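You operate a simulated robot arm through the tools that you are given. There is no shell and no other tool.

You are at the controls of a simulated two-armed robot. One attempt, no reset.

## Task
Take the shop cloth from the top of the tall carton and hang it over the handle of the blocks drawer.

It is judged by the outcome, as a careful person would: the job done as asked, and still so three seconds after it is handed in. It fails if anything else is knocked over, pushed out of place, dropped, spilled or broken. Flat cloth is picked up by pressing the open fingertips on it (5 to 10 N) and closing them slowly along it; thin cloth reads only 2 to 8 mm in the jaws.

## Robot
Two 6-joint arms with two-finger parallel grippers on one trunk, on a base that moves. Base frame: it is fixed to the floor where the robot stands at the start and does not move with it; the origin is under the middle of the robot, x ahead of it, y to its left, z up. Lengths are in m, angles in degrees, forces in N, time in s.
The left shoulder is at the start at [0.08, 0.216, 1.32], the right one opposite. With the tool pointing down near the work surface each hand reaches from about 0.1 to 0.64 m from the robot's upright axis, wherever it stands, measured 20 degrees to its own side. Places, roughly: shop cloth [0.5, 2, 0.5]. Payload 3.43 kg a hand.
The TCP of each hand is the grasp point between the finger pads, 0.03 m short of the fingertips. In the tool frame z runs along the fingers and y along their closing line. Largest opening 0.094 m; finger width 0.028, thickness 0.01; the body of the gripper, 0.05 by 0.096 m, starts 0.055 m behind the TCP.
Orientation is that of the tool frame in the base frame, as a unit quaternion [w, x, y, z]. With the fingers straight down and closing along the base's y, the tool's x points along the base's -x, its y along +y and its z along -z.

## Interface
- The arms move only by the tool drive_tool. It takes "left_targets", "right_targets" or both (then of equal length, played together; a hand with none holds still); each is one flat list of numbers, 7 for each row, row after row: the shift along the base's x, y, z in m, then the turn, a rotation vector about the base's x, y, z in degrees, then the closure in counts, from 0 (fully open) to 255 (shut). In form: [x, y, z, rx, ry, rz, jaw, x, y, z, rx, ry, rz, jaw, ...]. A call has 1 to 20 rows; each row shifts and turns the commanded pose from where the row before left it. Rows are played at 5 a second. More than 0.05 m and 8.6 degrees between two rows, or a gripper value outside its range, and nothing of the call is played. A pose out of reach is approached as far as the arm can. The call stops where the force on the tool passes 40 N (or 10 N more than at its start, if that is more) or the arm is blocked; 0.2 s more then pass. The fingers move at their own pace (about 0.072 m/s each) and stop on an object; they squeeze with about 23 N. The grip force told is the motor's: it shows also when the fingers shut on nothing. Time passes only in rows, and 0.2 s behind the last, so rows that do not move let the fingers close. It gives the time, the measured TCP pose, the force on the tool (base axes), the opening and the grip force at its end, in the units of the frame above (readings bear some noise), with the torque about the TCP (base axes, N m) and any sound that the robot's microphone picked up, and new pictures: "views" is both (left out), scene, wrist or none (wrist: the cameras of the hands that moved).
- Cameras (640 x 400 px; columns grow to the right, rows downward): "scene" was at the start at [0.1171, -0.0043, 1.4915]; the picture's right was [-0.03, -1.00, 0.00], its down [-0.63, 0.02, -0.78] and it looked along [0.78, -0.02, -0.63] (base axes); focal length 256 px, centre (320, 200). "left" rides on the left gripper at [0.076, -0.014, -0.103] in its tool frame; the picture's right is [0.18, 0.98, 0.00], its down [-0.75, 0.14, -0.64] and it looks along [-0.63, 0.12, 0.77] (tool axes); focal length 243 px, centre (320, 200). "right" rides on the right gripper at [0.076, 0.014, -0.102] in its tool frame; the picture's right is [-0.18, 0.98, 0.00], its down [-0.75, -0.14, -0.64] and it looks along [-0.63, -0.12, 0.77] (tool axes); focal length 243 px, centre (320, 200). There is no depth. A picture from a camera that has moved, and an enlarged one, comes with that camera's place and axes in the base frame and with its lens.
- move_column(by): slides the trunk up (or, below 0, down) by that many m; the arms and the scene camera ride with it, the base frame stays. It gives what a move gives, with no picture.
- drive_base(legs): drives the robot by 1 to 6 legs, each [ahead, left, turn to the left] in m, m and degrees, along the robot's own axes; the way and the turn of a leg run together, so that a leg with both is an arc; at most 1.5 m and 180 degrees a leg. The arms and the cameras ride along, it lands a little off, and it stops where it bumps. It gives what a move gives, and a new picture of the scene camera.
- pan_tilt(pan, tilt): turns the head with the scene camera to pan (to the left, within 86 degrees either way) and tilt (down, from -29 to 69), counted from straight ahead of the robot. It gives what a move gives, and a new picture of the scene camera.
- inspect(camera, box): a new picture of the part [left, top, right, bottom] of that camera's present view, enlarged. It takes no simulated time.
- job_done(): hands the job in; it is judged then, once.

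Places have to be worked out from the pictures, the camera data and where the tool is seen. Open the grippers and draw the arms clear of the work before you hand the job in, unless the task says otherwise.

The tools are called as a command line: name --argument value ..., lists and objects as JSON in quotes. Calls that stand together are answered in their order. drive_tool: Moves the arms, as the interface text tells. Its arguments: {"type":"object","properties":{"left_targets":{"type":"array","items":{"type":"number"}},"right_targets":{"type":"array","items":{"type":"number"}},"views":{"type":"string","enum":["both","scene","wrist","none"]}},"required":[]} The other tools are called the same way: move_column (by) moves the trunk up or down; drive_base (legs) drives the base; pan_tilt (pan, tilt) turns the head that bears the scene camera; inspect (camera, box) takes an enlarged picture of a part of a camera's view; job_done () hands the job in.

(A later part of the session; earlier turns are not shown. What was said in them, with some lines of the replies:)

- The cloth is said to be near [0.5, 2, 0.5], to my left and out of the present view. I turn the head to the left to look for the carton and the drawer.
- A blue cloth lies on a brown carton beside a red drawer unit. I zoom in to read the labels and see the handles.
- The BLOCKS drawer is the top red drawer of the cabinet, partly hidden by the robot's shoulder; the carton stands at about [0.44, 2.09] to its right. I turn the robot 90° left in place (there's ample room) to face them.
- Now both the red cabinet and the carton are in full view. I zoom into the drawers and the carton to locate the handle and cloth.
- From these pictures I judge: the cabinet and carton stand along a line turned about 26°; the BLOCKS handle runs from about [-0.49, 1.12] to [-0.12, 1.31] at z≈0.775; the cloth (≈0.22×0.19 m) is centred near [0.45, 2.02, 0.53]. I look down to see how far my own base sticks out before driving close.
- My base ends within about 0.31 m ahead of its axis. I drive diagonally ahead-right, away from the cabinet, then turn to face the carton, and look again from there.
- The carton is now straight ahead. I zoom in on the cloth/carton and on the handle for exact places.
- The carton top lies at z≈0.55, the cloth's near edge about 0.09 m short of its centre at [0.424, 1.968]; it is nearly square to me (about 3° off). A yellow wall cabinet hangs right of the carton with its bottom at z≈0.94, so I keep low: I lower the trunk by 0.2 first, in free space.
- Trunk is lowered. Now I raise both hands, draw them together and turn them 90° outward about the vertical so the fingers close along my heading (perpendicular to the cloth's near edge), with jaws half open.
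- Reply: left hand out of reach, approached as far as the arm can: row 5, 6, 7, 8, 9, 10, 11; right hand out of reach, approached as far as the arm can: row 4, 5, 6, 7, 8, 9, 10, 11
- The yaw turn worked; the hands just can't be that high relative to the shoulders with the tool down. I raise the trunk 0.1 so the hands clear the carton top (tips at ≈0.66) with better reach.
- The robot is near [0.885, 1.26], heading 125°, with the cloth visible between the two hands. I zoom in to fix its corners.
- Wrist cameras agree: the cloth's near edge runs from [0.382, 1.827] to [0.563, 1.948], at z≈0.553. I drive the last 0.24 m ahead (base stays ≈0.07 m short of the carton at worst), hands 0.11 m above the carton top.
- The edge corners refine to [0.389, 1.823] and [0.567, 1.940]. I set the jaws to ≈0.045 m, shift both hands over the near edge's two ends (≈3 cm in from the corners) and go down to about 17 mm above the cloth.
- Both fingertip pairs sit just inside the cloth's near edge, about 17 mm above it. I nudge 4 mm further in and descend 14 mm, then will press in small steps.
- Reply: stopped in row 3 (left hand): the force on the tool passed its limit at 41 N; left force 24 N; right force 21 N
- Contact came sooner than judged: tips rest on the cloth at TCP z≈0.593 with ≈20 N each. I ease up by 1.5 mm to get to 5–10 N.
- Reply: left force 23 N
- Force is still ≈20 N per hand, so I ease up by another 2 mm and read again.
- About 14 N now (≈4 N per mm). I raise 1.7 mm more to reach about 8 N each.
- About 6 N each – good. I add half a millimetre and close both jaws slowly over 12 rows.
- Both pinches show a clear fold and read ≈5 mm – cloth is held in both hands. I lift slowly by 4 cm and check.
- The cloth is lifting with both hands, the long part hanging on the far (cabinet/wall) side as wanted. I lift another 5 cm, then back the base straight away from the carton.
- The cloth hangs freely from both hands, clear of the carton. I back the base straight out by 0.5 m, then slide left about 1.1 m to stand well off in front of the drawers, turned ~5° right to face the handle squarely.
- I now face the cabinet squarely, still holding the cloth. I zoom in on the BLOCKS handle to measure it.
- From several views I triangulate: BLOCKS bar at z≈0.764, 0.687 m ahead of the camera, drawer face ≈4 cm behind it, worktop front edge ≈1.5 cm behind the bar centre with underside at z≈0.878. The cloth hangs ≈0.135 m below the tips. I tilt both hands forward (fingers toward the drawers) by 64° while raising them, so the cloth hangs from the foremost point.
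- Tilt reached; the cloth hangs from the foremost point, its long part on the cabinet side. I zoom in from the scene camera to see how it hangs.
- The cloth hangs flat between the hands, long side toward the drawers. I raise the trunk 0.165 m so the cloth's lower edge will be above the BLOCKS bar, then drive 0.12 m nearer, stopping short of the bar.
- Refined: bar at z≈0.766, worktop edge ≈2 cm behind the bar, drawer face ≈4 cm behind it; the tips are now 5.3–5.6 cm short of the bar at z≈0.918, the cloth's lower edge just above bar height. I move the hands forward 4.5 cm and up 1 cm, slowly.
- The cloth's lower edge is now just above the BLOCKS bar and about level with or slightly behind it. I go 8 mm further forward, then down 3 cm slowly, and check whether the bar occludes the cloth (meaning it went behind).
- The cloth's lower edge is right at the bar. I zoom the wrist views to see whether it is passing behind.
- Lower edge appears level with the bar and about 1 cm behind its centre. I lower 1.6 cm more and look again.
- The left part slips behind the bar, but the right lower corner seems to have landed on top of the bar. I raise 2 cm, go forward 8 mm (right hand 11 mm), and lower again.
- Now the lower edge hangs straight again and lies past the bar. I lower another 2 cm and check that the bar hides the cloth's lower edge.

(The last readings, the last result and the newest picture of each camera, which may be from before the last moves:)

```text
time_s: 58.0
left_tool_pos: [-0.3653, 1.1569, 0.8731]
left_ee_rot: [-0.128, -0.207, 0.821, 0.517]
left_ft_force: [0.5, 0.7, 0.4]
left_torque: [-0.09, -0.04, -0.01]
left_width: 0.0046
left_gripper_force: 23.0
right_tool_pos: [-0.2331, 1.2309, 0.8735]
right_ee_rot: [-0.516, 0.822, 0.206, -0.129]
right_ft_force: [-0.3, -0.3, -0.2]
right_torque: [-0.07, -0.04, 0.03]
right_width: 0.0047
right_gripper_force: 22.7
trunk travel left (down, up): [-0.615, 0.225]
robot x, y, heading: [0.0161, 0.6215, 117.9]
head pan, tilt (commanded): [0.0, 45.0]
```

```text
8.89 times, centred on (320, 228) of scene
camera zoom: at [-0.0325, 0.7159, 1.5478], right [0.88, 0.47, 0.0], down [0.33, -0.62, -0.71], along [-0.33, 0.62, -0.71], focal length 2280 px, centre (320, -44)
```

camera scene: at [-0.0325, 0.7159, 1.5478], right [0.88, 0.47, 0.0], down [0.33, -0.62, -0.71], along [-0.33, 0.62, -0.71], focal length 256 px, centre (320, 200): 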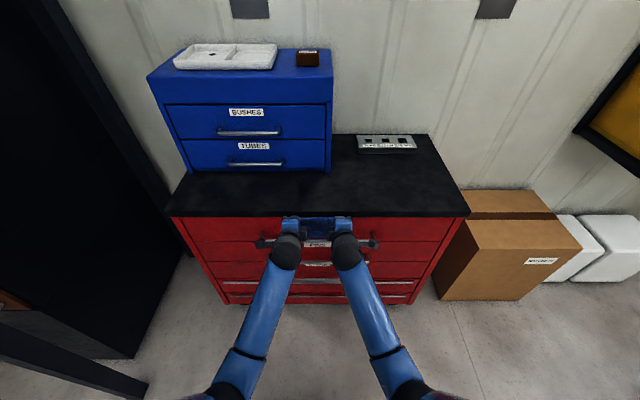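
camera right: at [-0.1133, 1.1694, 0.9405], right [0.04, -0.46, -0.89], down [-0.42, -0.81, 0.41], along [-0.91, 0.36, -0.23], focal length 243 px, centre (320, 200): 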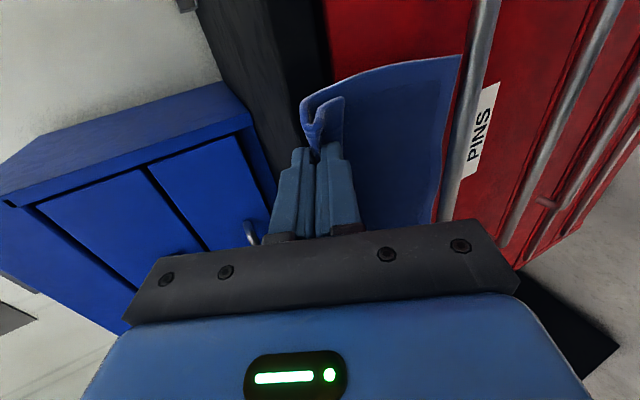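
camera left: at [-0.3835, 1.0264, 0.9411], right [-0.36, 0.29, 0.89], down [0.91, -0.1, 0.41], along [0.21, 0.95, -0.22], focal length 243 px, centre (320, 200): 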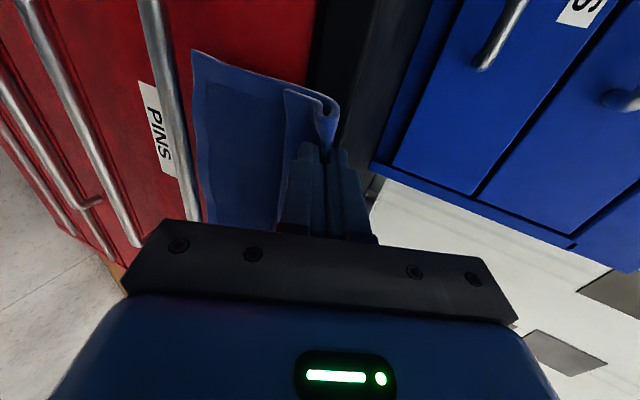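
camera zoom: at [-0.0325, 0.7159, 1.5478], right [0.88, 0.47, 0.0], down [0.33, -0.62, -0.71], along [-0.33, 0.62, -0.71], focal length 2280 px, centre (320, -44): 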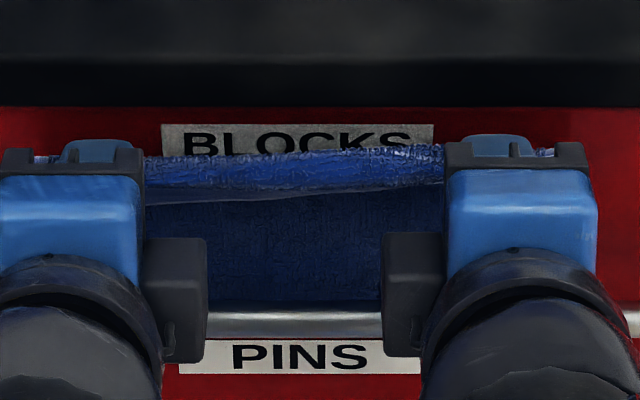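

The bar now hides the cloth's lower edge across its whole width in all three views: it is behind the bar. I keep lowering 5 cm so about half the cloth hangs behind.

drive_tool --left_targets '[0, 0, -0.008, 0, 0, 0, 255, 0, 0, -0.008, 0, 0, 0, 255, 0, 0, -0.008, 0, 0, 0, 255, 0, 0, -0.008, 0, 0, 0, 255, 0, 0, -0.009, 0, 0, 0, 255, 0, 0, -0.009, 0, 0, 0, 255, 0, 0, 0, 0, 0, 0, 255]' --right_targets '[0, 0, -0.008, 0, 0, 0, 255, 0, 0, -0.008, 0, 0, 0, 255, 0, 0, -0.008, 0, 0, 0, 255, 0, 0, -0.008, 0, 0, 0, 255, 0, 0, -0.009, 0, 0, 0, 255, 0, 0, -0.009, 0, 0, 0, 255, 0, 0, 0, 0, 0, 0, 255]' --views "both"

inspect --camera "scene" --box '[270, 200, 370, 270]'

```text
time_s: 59.6
left_tool_pos: [-0.3654, 1.1562, 0.8224]
left_ee_rot: [-0.128, -0.205, 0.822, 0.516]
left_ft_force: [0.5, -0.2, -0.1]
left_torque: [-0.04, -0.03, 0.01]
left_width: 0.0046
left_gripper_force: 22.8
right_tool_pos: [-0.2329, 1.2307, 0.8232]
right_ee_rot: [-0.517, 0.821, 0.206, -0.13]
right_ft_force: [-1.3, -0.2, 0.4]
right_torque: [-0.12, -0.07, -0.01]
right_width: 0.0046
right_gripper_force: 23.4
trunk travel left (down, up): [-0.615, 0.225]
robot x, y, heading: [0.0194, 0.6169, 118.2]
head pan, tilt (commanded): [0.0, 45.0]
camera scene: at [-0.0324, 0.7158, 1.5479], right [0.88, 0.47, 0.0], down [0.33, -0.62, -0.71], along [-0.33, 0.62, -0.71], focal length 256 px, centre (320, 200)
camera right: at [-0.1181, 1.1792, 0.8549], right [0.04, -0.46, -0.89], down [-0.42, -0.81, 0.41], along [-0.91, 0.36, -0.23], focal length 243 px, centre (320, 200)
camera left: at [-0.3875, 1.0332, 0.8552], right [-0.36, 0.29, 0.89], down [0.91, -0.1, 0.41], along [0.21, 0.95, -0.22], focal length 243 px, centre (320, 200)
```

scene: 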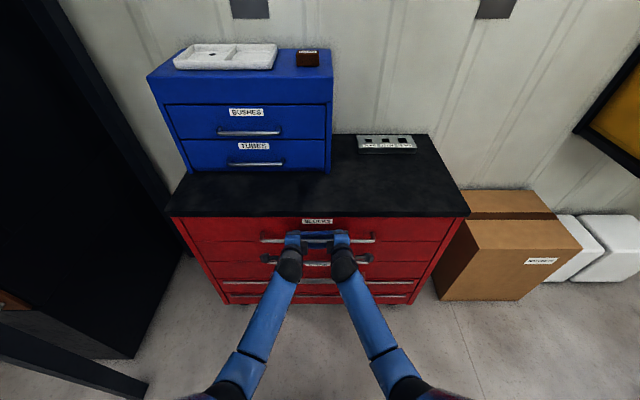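
right: 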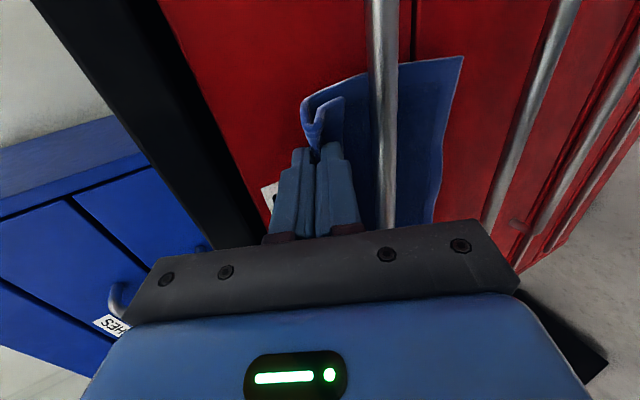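
left: 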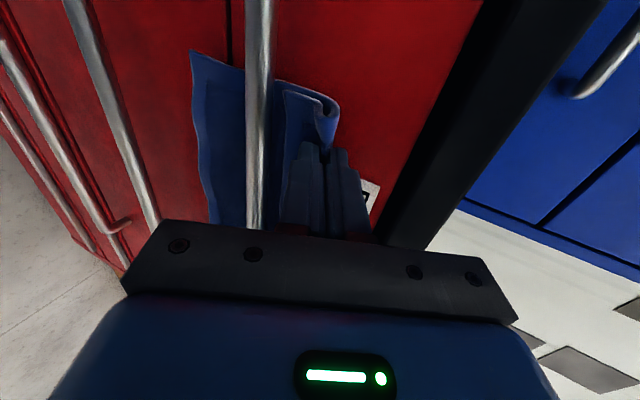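

```text
5.71 times, centred on (320, 235) of scene
camera zoom: at [-0.0324, 0.7158, 1.5479], right [0.88, 0.47, 0.0], down [0.33, -0.62, -0.71], along [-0.33, 0.62, -0.71], focal length 1466 px, centre (320, 0)
```

zoom: 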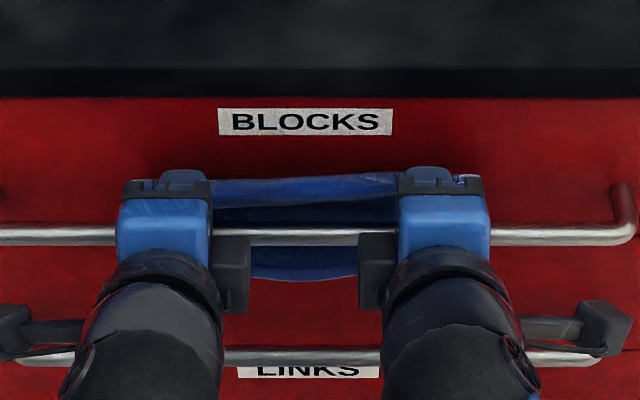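

The bar is now in front of the cloth, with the cloth hanging about 8 cm below it behind. I lower 1.2 cm more, then bring the hands back toward me over the bar and down in front of it, folding the held edge over the bar.

drive_tool --left_targets '[0, 0, -0.006, 0, 0, 0, 255, 0, 0, -0.006, 0, 0, 0, 255, 0.0047, -0.0088, 0, 0, 0, 0, 255, 0.0047, -0.0088, 0, 0, 0, 0, 255, 0.0047, -0.0088, -0.002, 0, 0, 0, 255, 0.0047, -0.0088, -0.006, 0, 0, 0, 255, 0, 0, -0.009, 0, 0, 0, 255, 0, 0, -0.009, 0, 0, 0, 255, 0, 0, 0, 0, 0, 0, 255]' --right_targets '[0, 0, -0.006, 0, 0, 0, 255, 0, 0, -0.006, 0, 0, 0, 255, 0.0048, -0.009, 0, 0, 0, 0, 255, 0.0048, -0.009, 0, 0, 0, 0, 255, 0.0048, -0.009, -0.002, 0, 0, 0, 255, 0.0048, -0.009, -0.006, 0, 0, 0, 255, 0, 0, -0.009, 0, 0, 0, 255, 0, 0, -0.009, 0, 0, 0, 255, 0, 0, 0, 0, 0, 0, 255]' --views "both"

inspect --camera "scene" --box '[270, 200, 370, 270]'

```text
time_s: 61.6
left_tool_pos: [-0.3476, 1.1213, 0.7868]
left_ee_rot: [-0.127, -0.206, 0.82, 0.518]
left_ft_force: [-0.8, 0.5, -0.8]
left_torque: [-0.1, -0.05, -0.04]
left_width: 0.0046
left_gripper_force: 22.5
right_tool_pos: [-0.2126, 1.1931, 0.7869]
right_ee_rot: [-0.517, 0.821, 0.206, -0.13]
right_ft_force: [0.1, -0.4, -0.3]
right_torque: [-0.04, -0.06, -0.02]
right_width: 0.0047
right_gripper_force: 23.0
trunk travel left (down, up): [-0.615, 0.225]
robot x, y, heading: [0.0215, 0.6186, 118.4]
head pan, tilt (commanded): [0.0, 45.0]
camera scene: at [-0.0322, 0.7154, 1.5479], right [0.88, 0.47, 0.0], down [0.33, -0.62, -0.71], along [-0.33, 0.62, -0.71], focal length 256 px, centre (320, 200)
camera right: at [-0.0995, 1.1431, 0.8163], right [0.04, -0.46, -0.89], down [-0.42, -0.81, 0.4], along [-0.91, 0.36, -0.23], focal length 243 px, centre (320, 200)
camera left: at [-0.369, 0.9982, 0.8178], right [-0.36, 0.29, 0.89], down [0.91, -0.1, 0.41], along [0.21, 0.95, -0.22], focal length 243 px, centre (320, 200)
```

scene: 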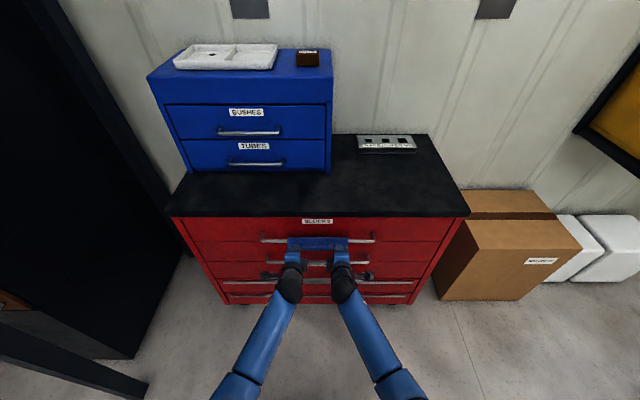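
right: 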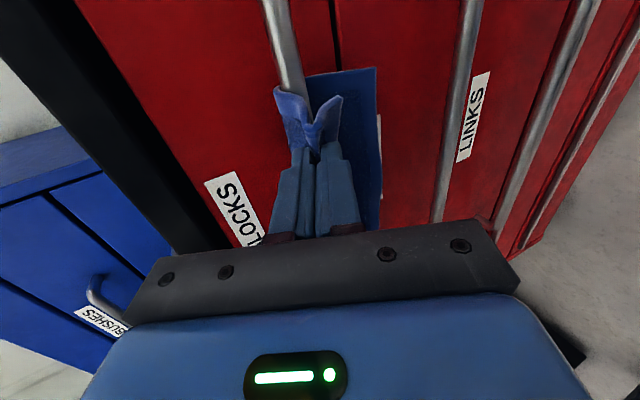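
left: 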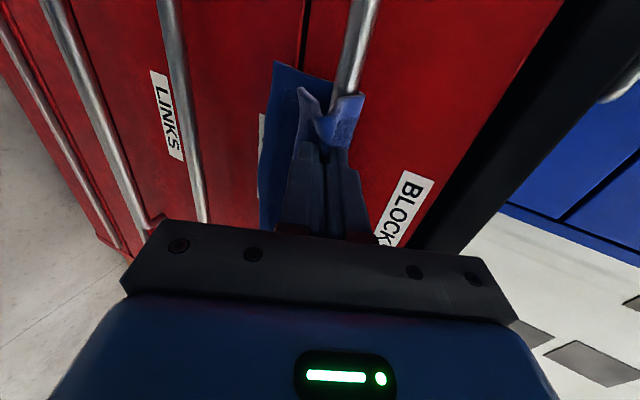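

```text
5.71 times, centred on (320, 235) of scene
camera zoom: at [-0.0322, 0.7154, 1.5479], right [0.88, 0.47, 0.0], down [0.33, -0.62, -0.71], along [-0.33, 0.62, -0.71], focal length 1466 px, centre (320, 0)
```

zoom: 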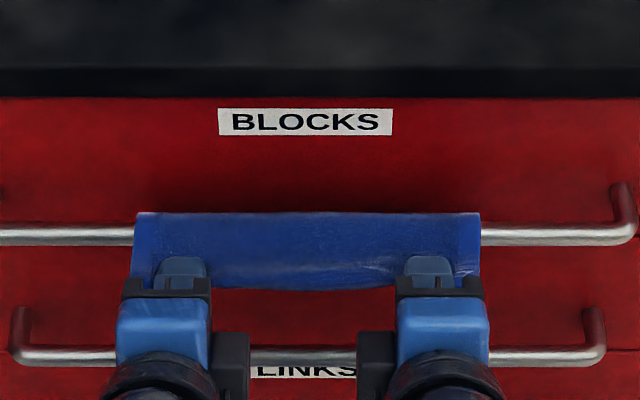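

The cloth now lies neatly over the BLOCKS bar, with the rear part hanging ≈7 cm behind and the held edge in front. I lower the hands another 1.8 cm close to the bar, then open the jaws to ≈3 cm and let the cloth fall.

drive_tool --left_targets '[-0.0009, 0.0018, -0.009, 0, 0, 0, 255, -0.0009, 0.0018, -0.009, 0, 0, 0, 255, 0, 0, 0, 0, 0, 0, 255, 0, 0, 0, 0, 0, 0, 235, 0, 0, 0, 0, 0, 0, 215, 0, 0, 0, 0, 0, 0, 195, 0, 0, 0, 0, 0, 0, 174, 0, 0, 0, 0, 0, 0, 174, 0, 0, 0, 0, 0, 0, 174]' --right_targets '[-0.0009, 0.0018, -0.009, 0, 0, 0, 255, -0.0009, 0.0018, -0.009, 0, 0, 0, 255, 0, 0, 0, 0, 0, 0, 255, 0, 0, 0, 0, 0, 0, 235, 0, 0, 0, 0, 0, 0, 215, 0, 0, 0, 0, 0, 0, 195, 0, 0, 0, 0, 0, 0, 174, 0, 0, 0, 0, 0, 0, 174, 0, 0, 0, 0, 0, 0, 174]' --views "both"

inspect --camera "scene" --box '[270, 200, 370, 270]'

```text
time_s: 63.6
left_tool_pos: [-0.3493, 1.1258, 0.7683]
left_ee_rot: [-0.128, -0.205, 0.821, 0.517]
left_ft_force: [0.0, -0.8, -0.3]
left_torque: [0.04, 0.02, 0.02]
left_width: 0.0299
left_gripper_force: 0.0
right_tool_pos: [-0.2146, 1.1973, 0.7682]
right_ee_rot: [-0.516, 0.821, 0.207, -0.129]
right_ft_force: [1.1, 0.0, 0.4]
right_torque: [0.0, -0.05, -0.02]
right_width: 0.0298
right_gripper_force: 0.2
trunk travel left (down, up): [-0.615, 0.225]
robot x, y, heading: [0.0186, 0.6188, 118.4]
head pan, tilt (commanded): [0.0, 45.0]
camera scene: at [-0.0324, 0.7158, 1.5479], right [0.88, 0.47, 0.0], down [0.33, -0.62, -0.71], along [-0.33, 0.62, -0.71], focal length 256 px, centre (320, 200)
camera right: at [-0.1007, 1.147, 0.7986], right [0.04, -0.46, -0.89], down [-0.42, -0.81, 0.4], along [-0.91, 0.36, -0.23], focal length 243 px, centre (320, 200)
camera left: at [-0.3708, 1.0017, 0.7999], right [-0.36, 0.29, 0.89], down [0.91, -0.1, 0.41], along [0.21, 0.95, -0.22], focal length 243 px, centre (320, 200)
```

scene: 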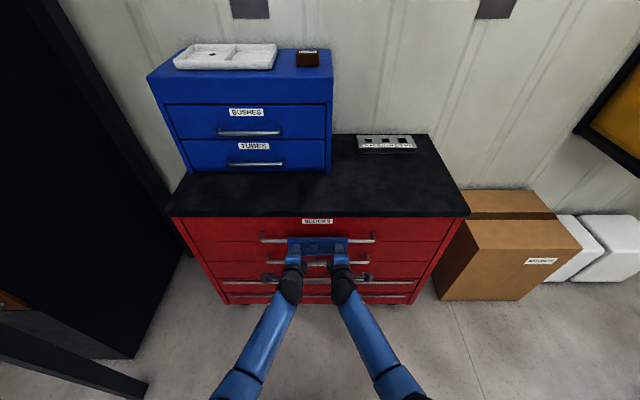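
right: 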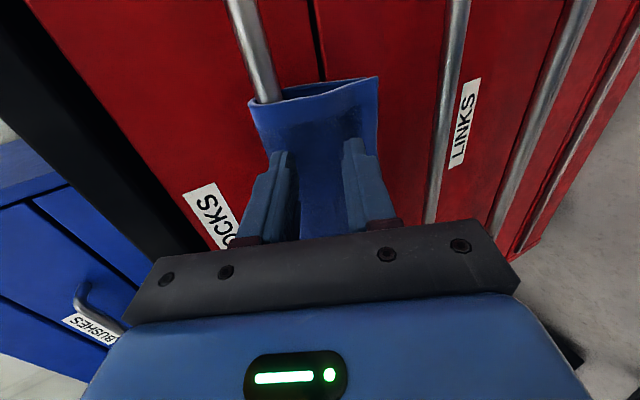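
left: 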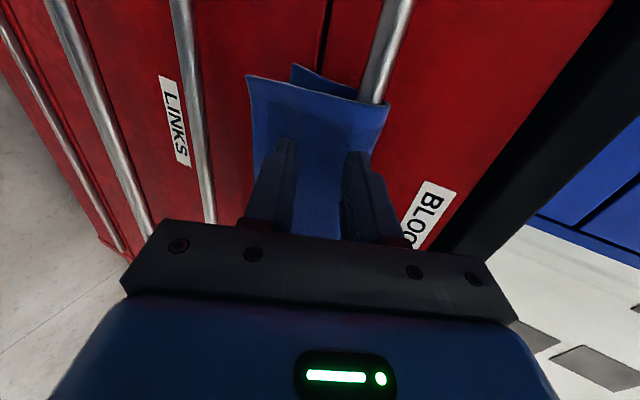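

```text
5.71 times, centred on (320, 235) of scene
camera zoom: at [-0.0324, 0.7158, 1.5479], right [0.88, 0.47, 0.0], down [0.33, -0.62, -0.71], along [-0.33, 0.62, -0.71], focal length 1466 px, centre (320, 0)
```

zoom: 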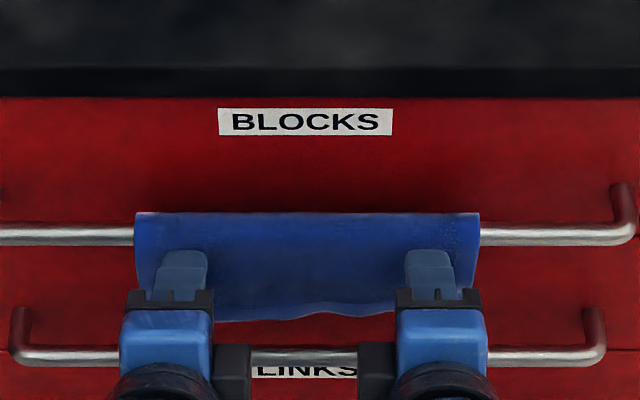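

The cloth has fallen free and hangs over the bar, both fingers of each hand now in front of it. I draw both hands straight back 8 cm without touching it.

drive_tool --left_targets '[0.0038, -0.007, 0, 0, 0, 0, 174, 0.0047, -0.0088, 0, 0, 0, 0, 174, 0.0071, -0.0132, 0, 0, 0, 0, 174, 0.0095, -0.0176, 0, 0, 0, 0, 174, 0.0142, -0.0264, 0, 0, 0, 0, 174, 0, 0, 0, 0, 0, 0, 174]' --right_targets '[0.0038, -0.007, 0, 0, 0, 0, 174, 0.0047, -0.0088, 0, 0, 0, 0, 174, 0.0071, -0.0132, 0, 0, 0, 0, 174, 0.0095, -0.0176, 0, 0, 0, 0, 174, 0.0142, -0.0264, 0, 0, 0, 0, 174, 0, 0, 0, 0, 0, 0, 174]' --views "both"

```text
time_s: 65.0
left_tool_pos: [-0.3087, 1.0519, 0.7677]
left_ee_rot: [-0.128, -0.206, 0.821, 0.517]
left_ft_force: [0.3, 0.1, 1.0]
left_torque: [0.0, -0.01, 0.01]
left_width: 0.03
left_gripper_force: 0.1
right_tool_pos: [-0.1749, 1.125, 0.767]
right_ee_rot: [-0.516, 0.821, 0.207, -0.129]
right_ft_force: [0.0, -0.3, -0.4]
right_torque: [0.04, -0.02, 0.01]
right_width: 0.03
right_gripper_force: 0.0
trunk travel left (down, up): [-0.615, 0.225]
robot x, y, heading: [0.0157, 0.6208, 118.1]
head pan, tilt (commanded): [0.0, 45.0]
camera scene: at [-0.0329, 0.7168, 1.5478], right [0.88, 0.47, 0.0], down [0.33, -0.62, -0.71], along [-0.33, 0.62, -0.71], focal length 256 px, centre (320, 200)
camera right: at [-0.0613, 1.0739, 0.7982], right [0.04, -0.46, -0.89], down [-0.42, -0.81, 0.41], along [-0.91, 0.36, -0.23], focal length 243 px, centre (320, 200)
camera left: at [-0.3312, 0.9289, 0.7993], right [-0.36, 0.29, 0.89], down [0.91, -0.1, 0.41], along [0.21, 0.95, -0.22], focal length 243 px, centre (320, 200)
```

scene: 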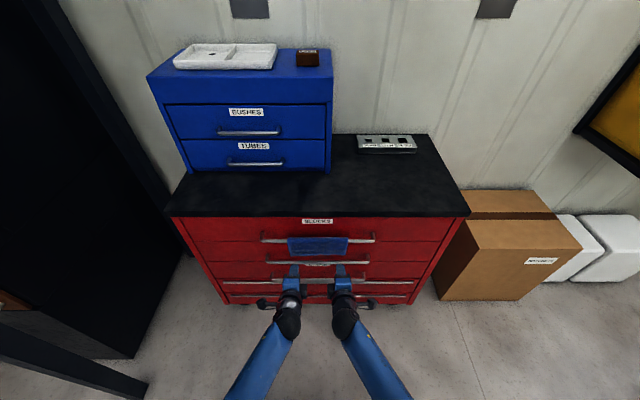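
right: 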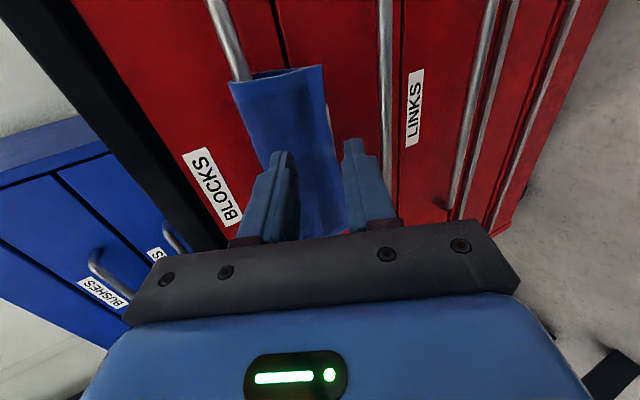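
left: 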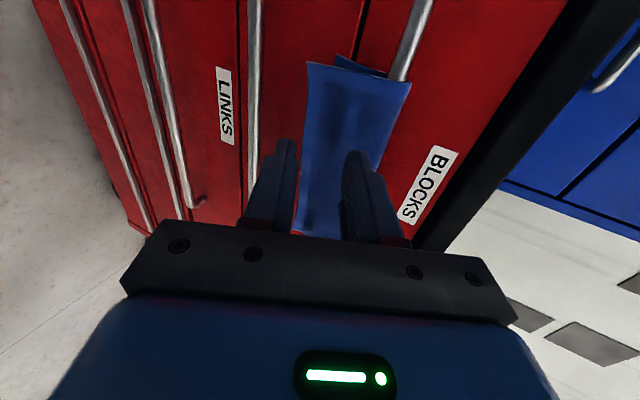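

The cloth hangs over the BLOCKS bar undisturbed and both hands are free. I back the base off 0.35 m and inspect the result closely.

drive_base --legs '[[-0.35, 0, 0]]'

drive_tool --left_targets '[0, 0, 0, 0, 0, 0, 100, 0, 0, 0, 0, 0, 0, 0, 0, 0, 0, 0, 0, 0, 0, 0, 0, 0, 0, 0, 0, 0, 0, 0, 0, 0, 0, 0, 0]' --right_targets '[0, 0, 0, 0, 0, 0, 100, 0, 0, 0, 0, 0, 0, 0, 0, 0, 0, 0, 0, 0, 0, 0, 0, 0, 0, 0, 0, 0, 0, 0, 0, 0, 0, 0, 0]' --views "both"

inspect --camera "scene" --box '[230, 120, 410, 240]'

```text
time_s: 67.3
left_tool_pos: [-0.145, 0.7424, 0.7675]
left_ee_rot: [-0.13, -0.208, 0.82, 0.517]
left_ft_force: [-0.5, -0.2, -0.3]
left_torque: [0.0, -0.02, -0.01]
left_width: 0.03
left_gripper_force: 0.0
right_tool_pos: [-0.0124, 0.8162, 0.7666]
right_ee_rot: [-0.516, 0.821, 0.208, -0.131]
right_ft_force: [-0.6, 0.7, 0.0]
right_torque: [0.0, 0.03, 0.0]
right_width: 0.0297
right_gripper_force: 0.1
trunk travel left (down, up): [-0.615, 0.225]
robot x, y, heading: [0.1871, 0.3074, 118.6]
head pan, tilt (commanded): [0.0, 45.0]
camera scene: at [0.1331, 0.4082, 1.5477], right [0.88, 0.48, 0.0], down [0.34, -0.62, -0.71], along [-0.34, 0.62, -0.71], focal length 256 px, centre (320, 200)
```

scene: 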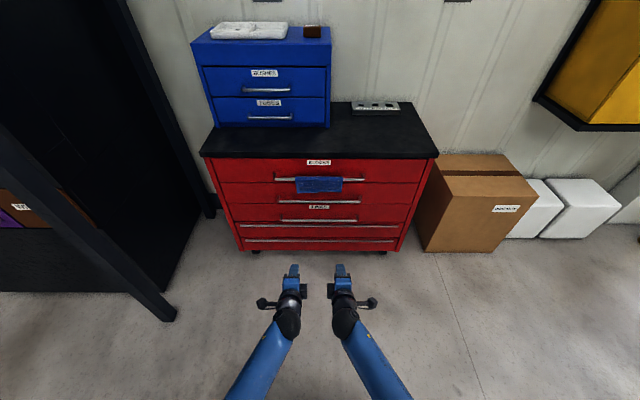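

```text
time_s: 68.5
left_tool_pos: [-0.1463, 0.7418, 0.7691]
left_ee_rot: [-0.129, -0.208, 0.82, 0.517]
left_ft_force: [0.6, 0.2, 0.9]
left_torque: [0.02, -0.01, 0.01]
left_width: 0.094
left_gripper_force: 0.0
right_tool_pos: [-0.0121, 0.8145, 0.7685]
right_ee_rot: [-0.517, 0.82, 0.208, -0.13]
right_ft_force: [1.3, -0.2, 0.1]
right_torque: [-0.02, 0.01, 0.05]
right_width: 0.0941
right_gripper_force: 0.0
trunk travel left (down, up): [-0.615, 0.225]
robot x, y, heading: [0.1842, 0.3142, 118.2]
head pan, tilt (commanded): [0.0, 45.0]
camera scene: at [0.1337, 0.4071, 1.5479], right [0.88, 0.48, 0.0], down [0.34, -0.62, -0.71], along [-0.34, 0.62, -0.71], focal length 256 px, centre (320, 200)
camera right: at [0.1028, 0.765, 0.7987], right [0.04, -0.46, -0.89], down [-0.41, -0.81, 0.4], along [-0.91, 0.35, -0.23], focal length 243 px, centre (320, 200)
camera left: at [-0.1662, 0.6185, 0.7997], right [-0.37, 0.28, 0.89], down [0.91, -0.1, 0.41], along [0.2, 0.95, -0.22], focal length 243 px, centre (320, 200)
```

scene: 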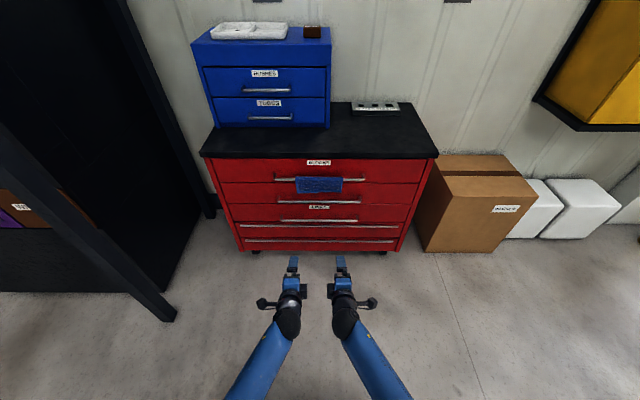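
right: 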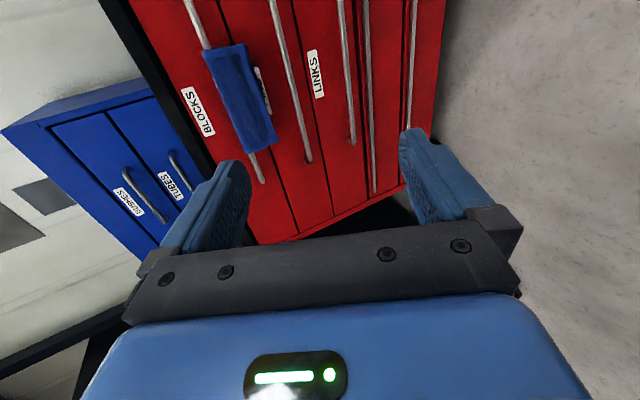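
left: 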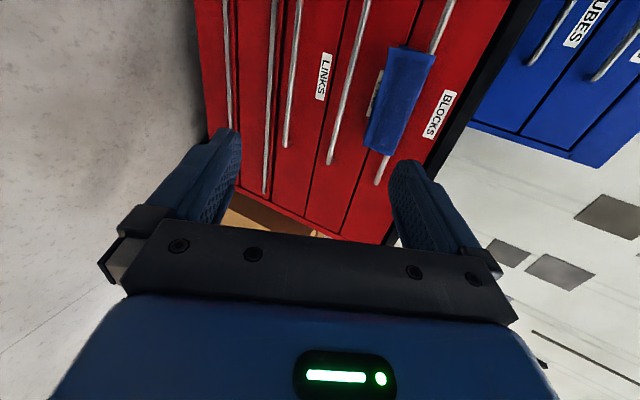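

```text
3.33 times, centred on (320, 180) of scene
camera zoom: at [0.1337, 0.4071, 1.5479], right [0.88, 0.48, 0.0], down [0.34, -0.62, -0.71], along [-0.34, 0.62, -0.71], focal length 855 px, centre (320, 267)
```

zoom: 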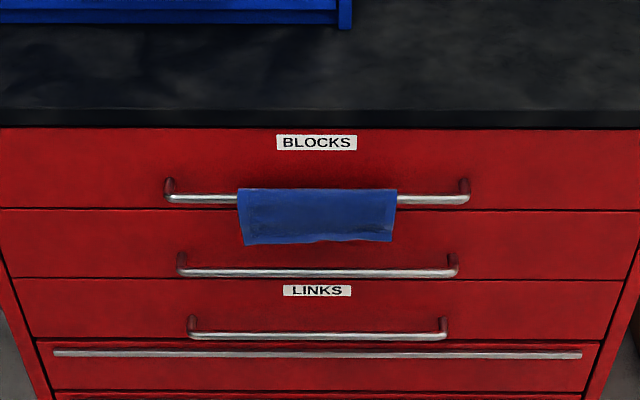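

The cloth hangs straight over the BLOCKS handle, clear of the PINS handle; carton, cabinet and other items are in place, jaws open. I wait two seconds and compare to be sure it isn't sliding.

drive_tool --left_targets '[0, 0, 0, 0, 0, 0, 0, 0, 0, 0, 0, 0, 0, 0, 0, 0, 0, 0, 0, 0, 0, 0, 0, 0, 0, 0, 0, 0, 0, 0, 0, 0, 0, 0, 0, 0, 0, 0, 0, 0, 0, 0, 0, 0, 0, 0, 0, 0, 0, 0, 0, 0, 0, 0, 0, 0, 0, 0, 0, 0, 0, 0, 0, 0, 0, 0, 0, 0, 0, 0]' --views "none"

inspect --camera "scene" --box '[230, 120, 410, 240]'

```text
time_s: 70.7
left_tool_pos: [-0.1462, 0.7416, 0.7681]
left_ee_rot: [-0.13, -0.208, 0.82, 0.517]
left_ft_force: [0.5, -0.1, -0.1]
left_torque: [0.01, -0.03, 0.01]
left_width: 0.0939
left_gripper_force: 0.0
right_tool_pos: [-0.0114, 0.8142, 0.767]
right_ee_rot: [-0.516, 0.82, 0.209, -0.131]
right_ft_force: [-0.2, -0.3, -0.2]
right_torque: [0.03, 0.04, 0.03]
right_width: 0.0939
right_gripper_force: 0.1
trunk travel left (down, up): [-0.615, 0.225]
robot x, y, heading: [0.1832, 0.3094, 118.7]
head pan, tilt (commanded): [0.0, 45.0]
```

```text
3.33 times, centred on (320, 180) of scene
camera zoom: at [0.1336, 0.4072, 1.5479], right [0.88, 0.48, 0.0], down [0.34, -0.62, -0.71], along [-0.34, 0.62, -0.71], focal length 855 px, centre (320, 267)
```

zoom: 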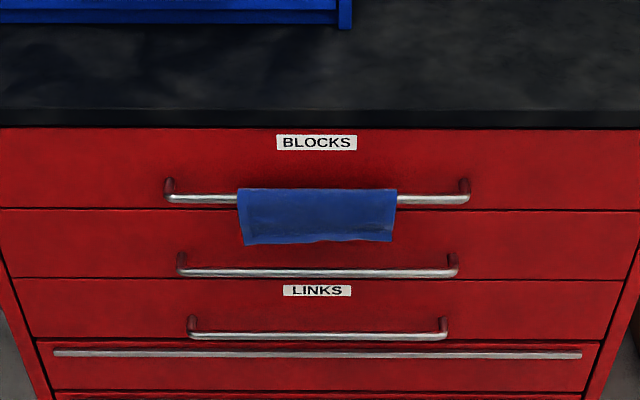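

The two pictures match: the cloth isn't sliding, the grippers are open and the arms are well clear. I hand the job in.

job_done

```text
The job is handed in.
```

The shop cloth is off the carton and hanging over the BLOCKS drawer handle, about 7 cm behind the bar and 10 cm in front. It did not move over the last two seconds I watched before handing in.

The pictures show nothing else disturbed: the carton, drawers, worktop items and wall cabinet are all where they started. One contact was harder than intended: the first press on the carton top reached about 41 N for an instant before stopping. I eased off to about 6 N before gripping, and the carton looks undamaged. Both grippers are open and the robot stands well back from the drawers.
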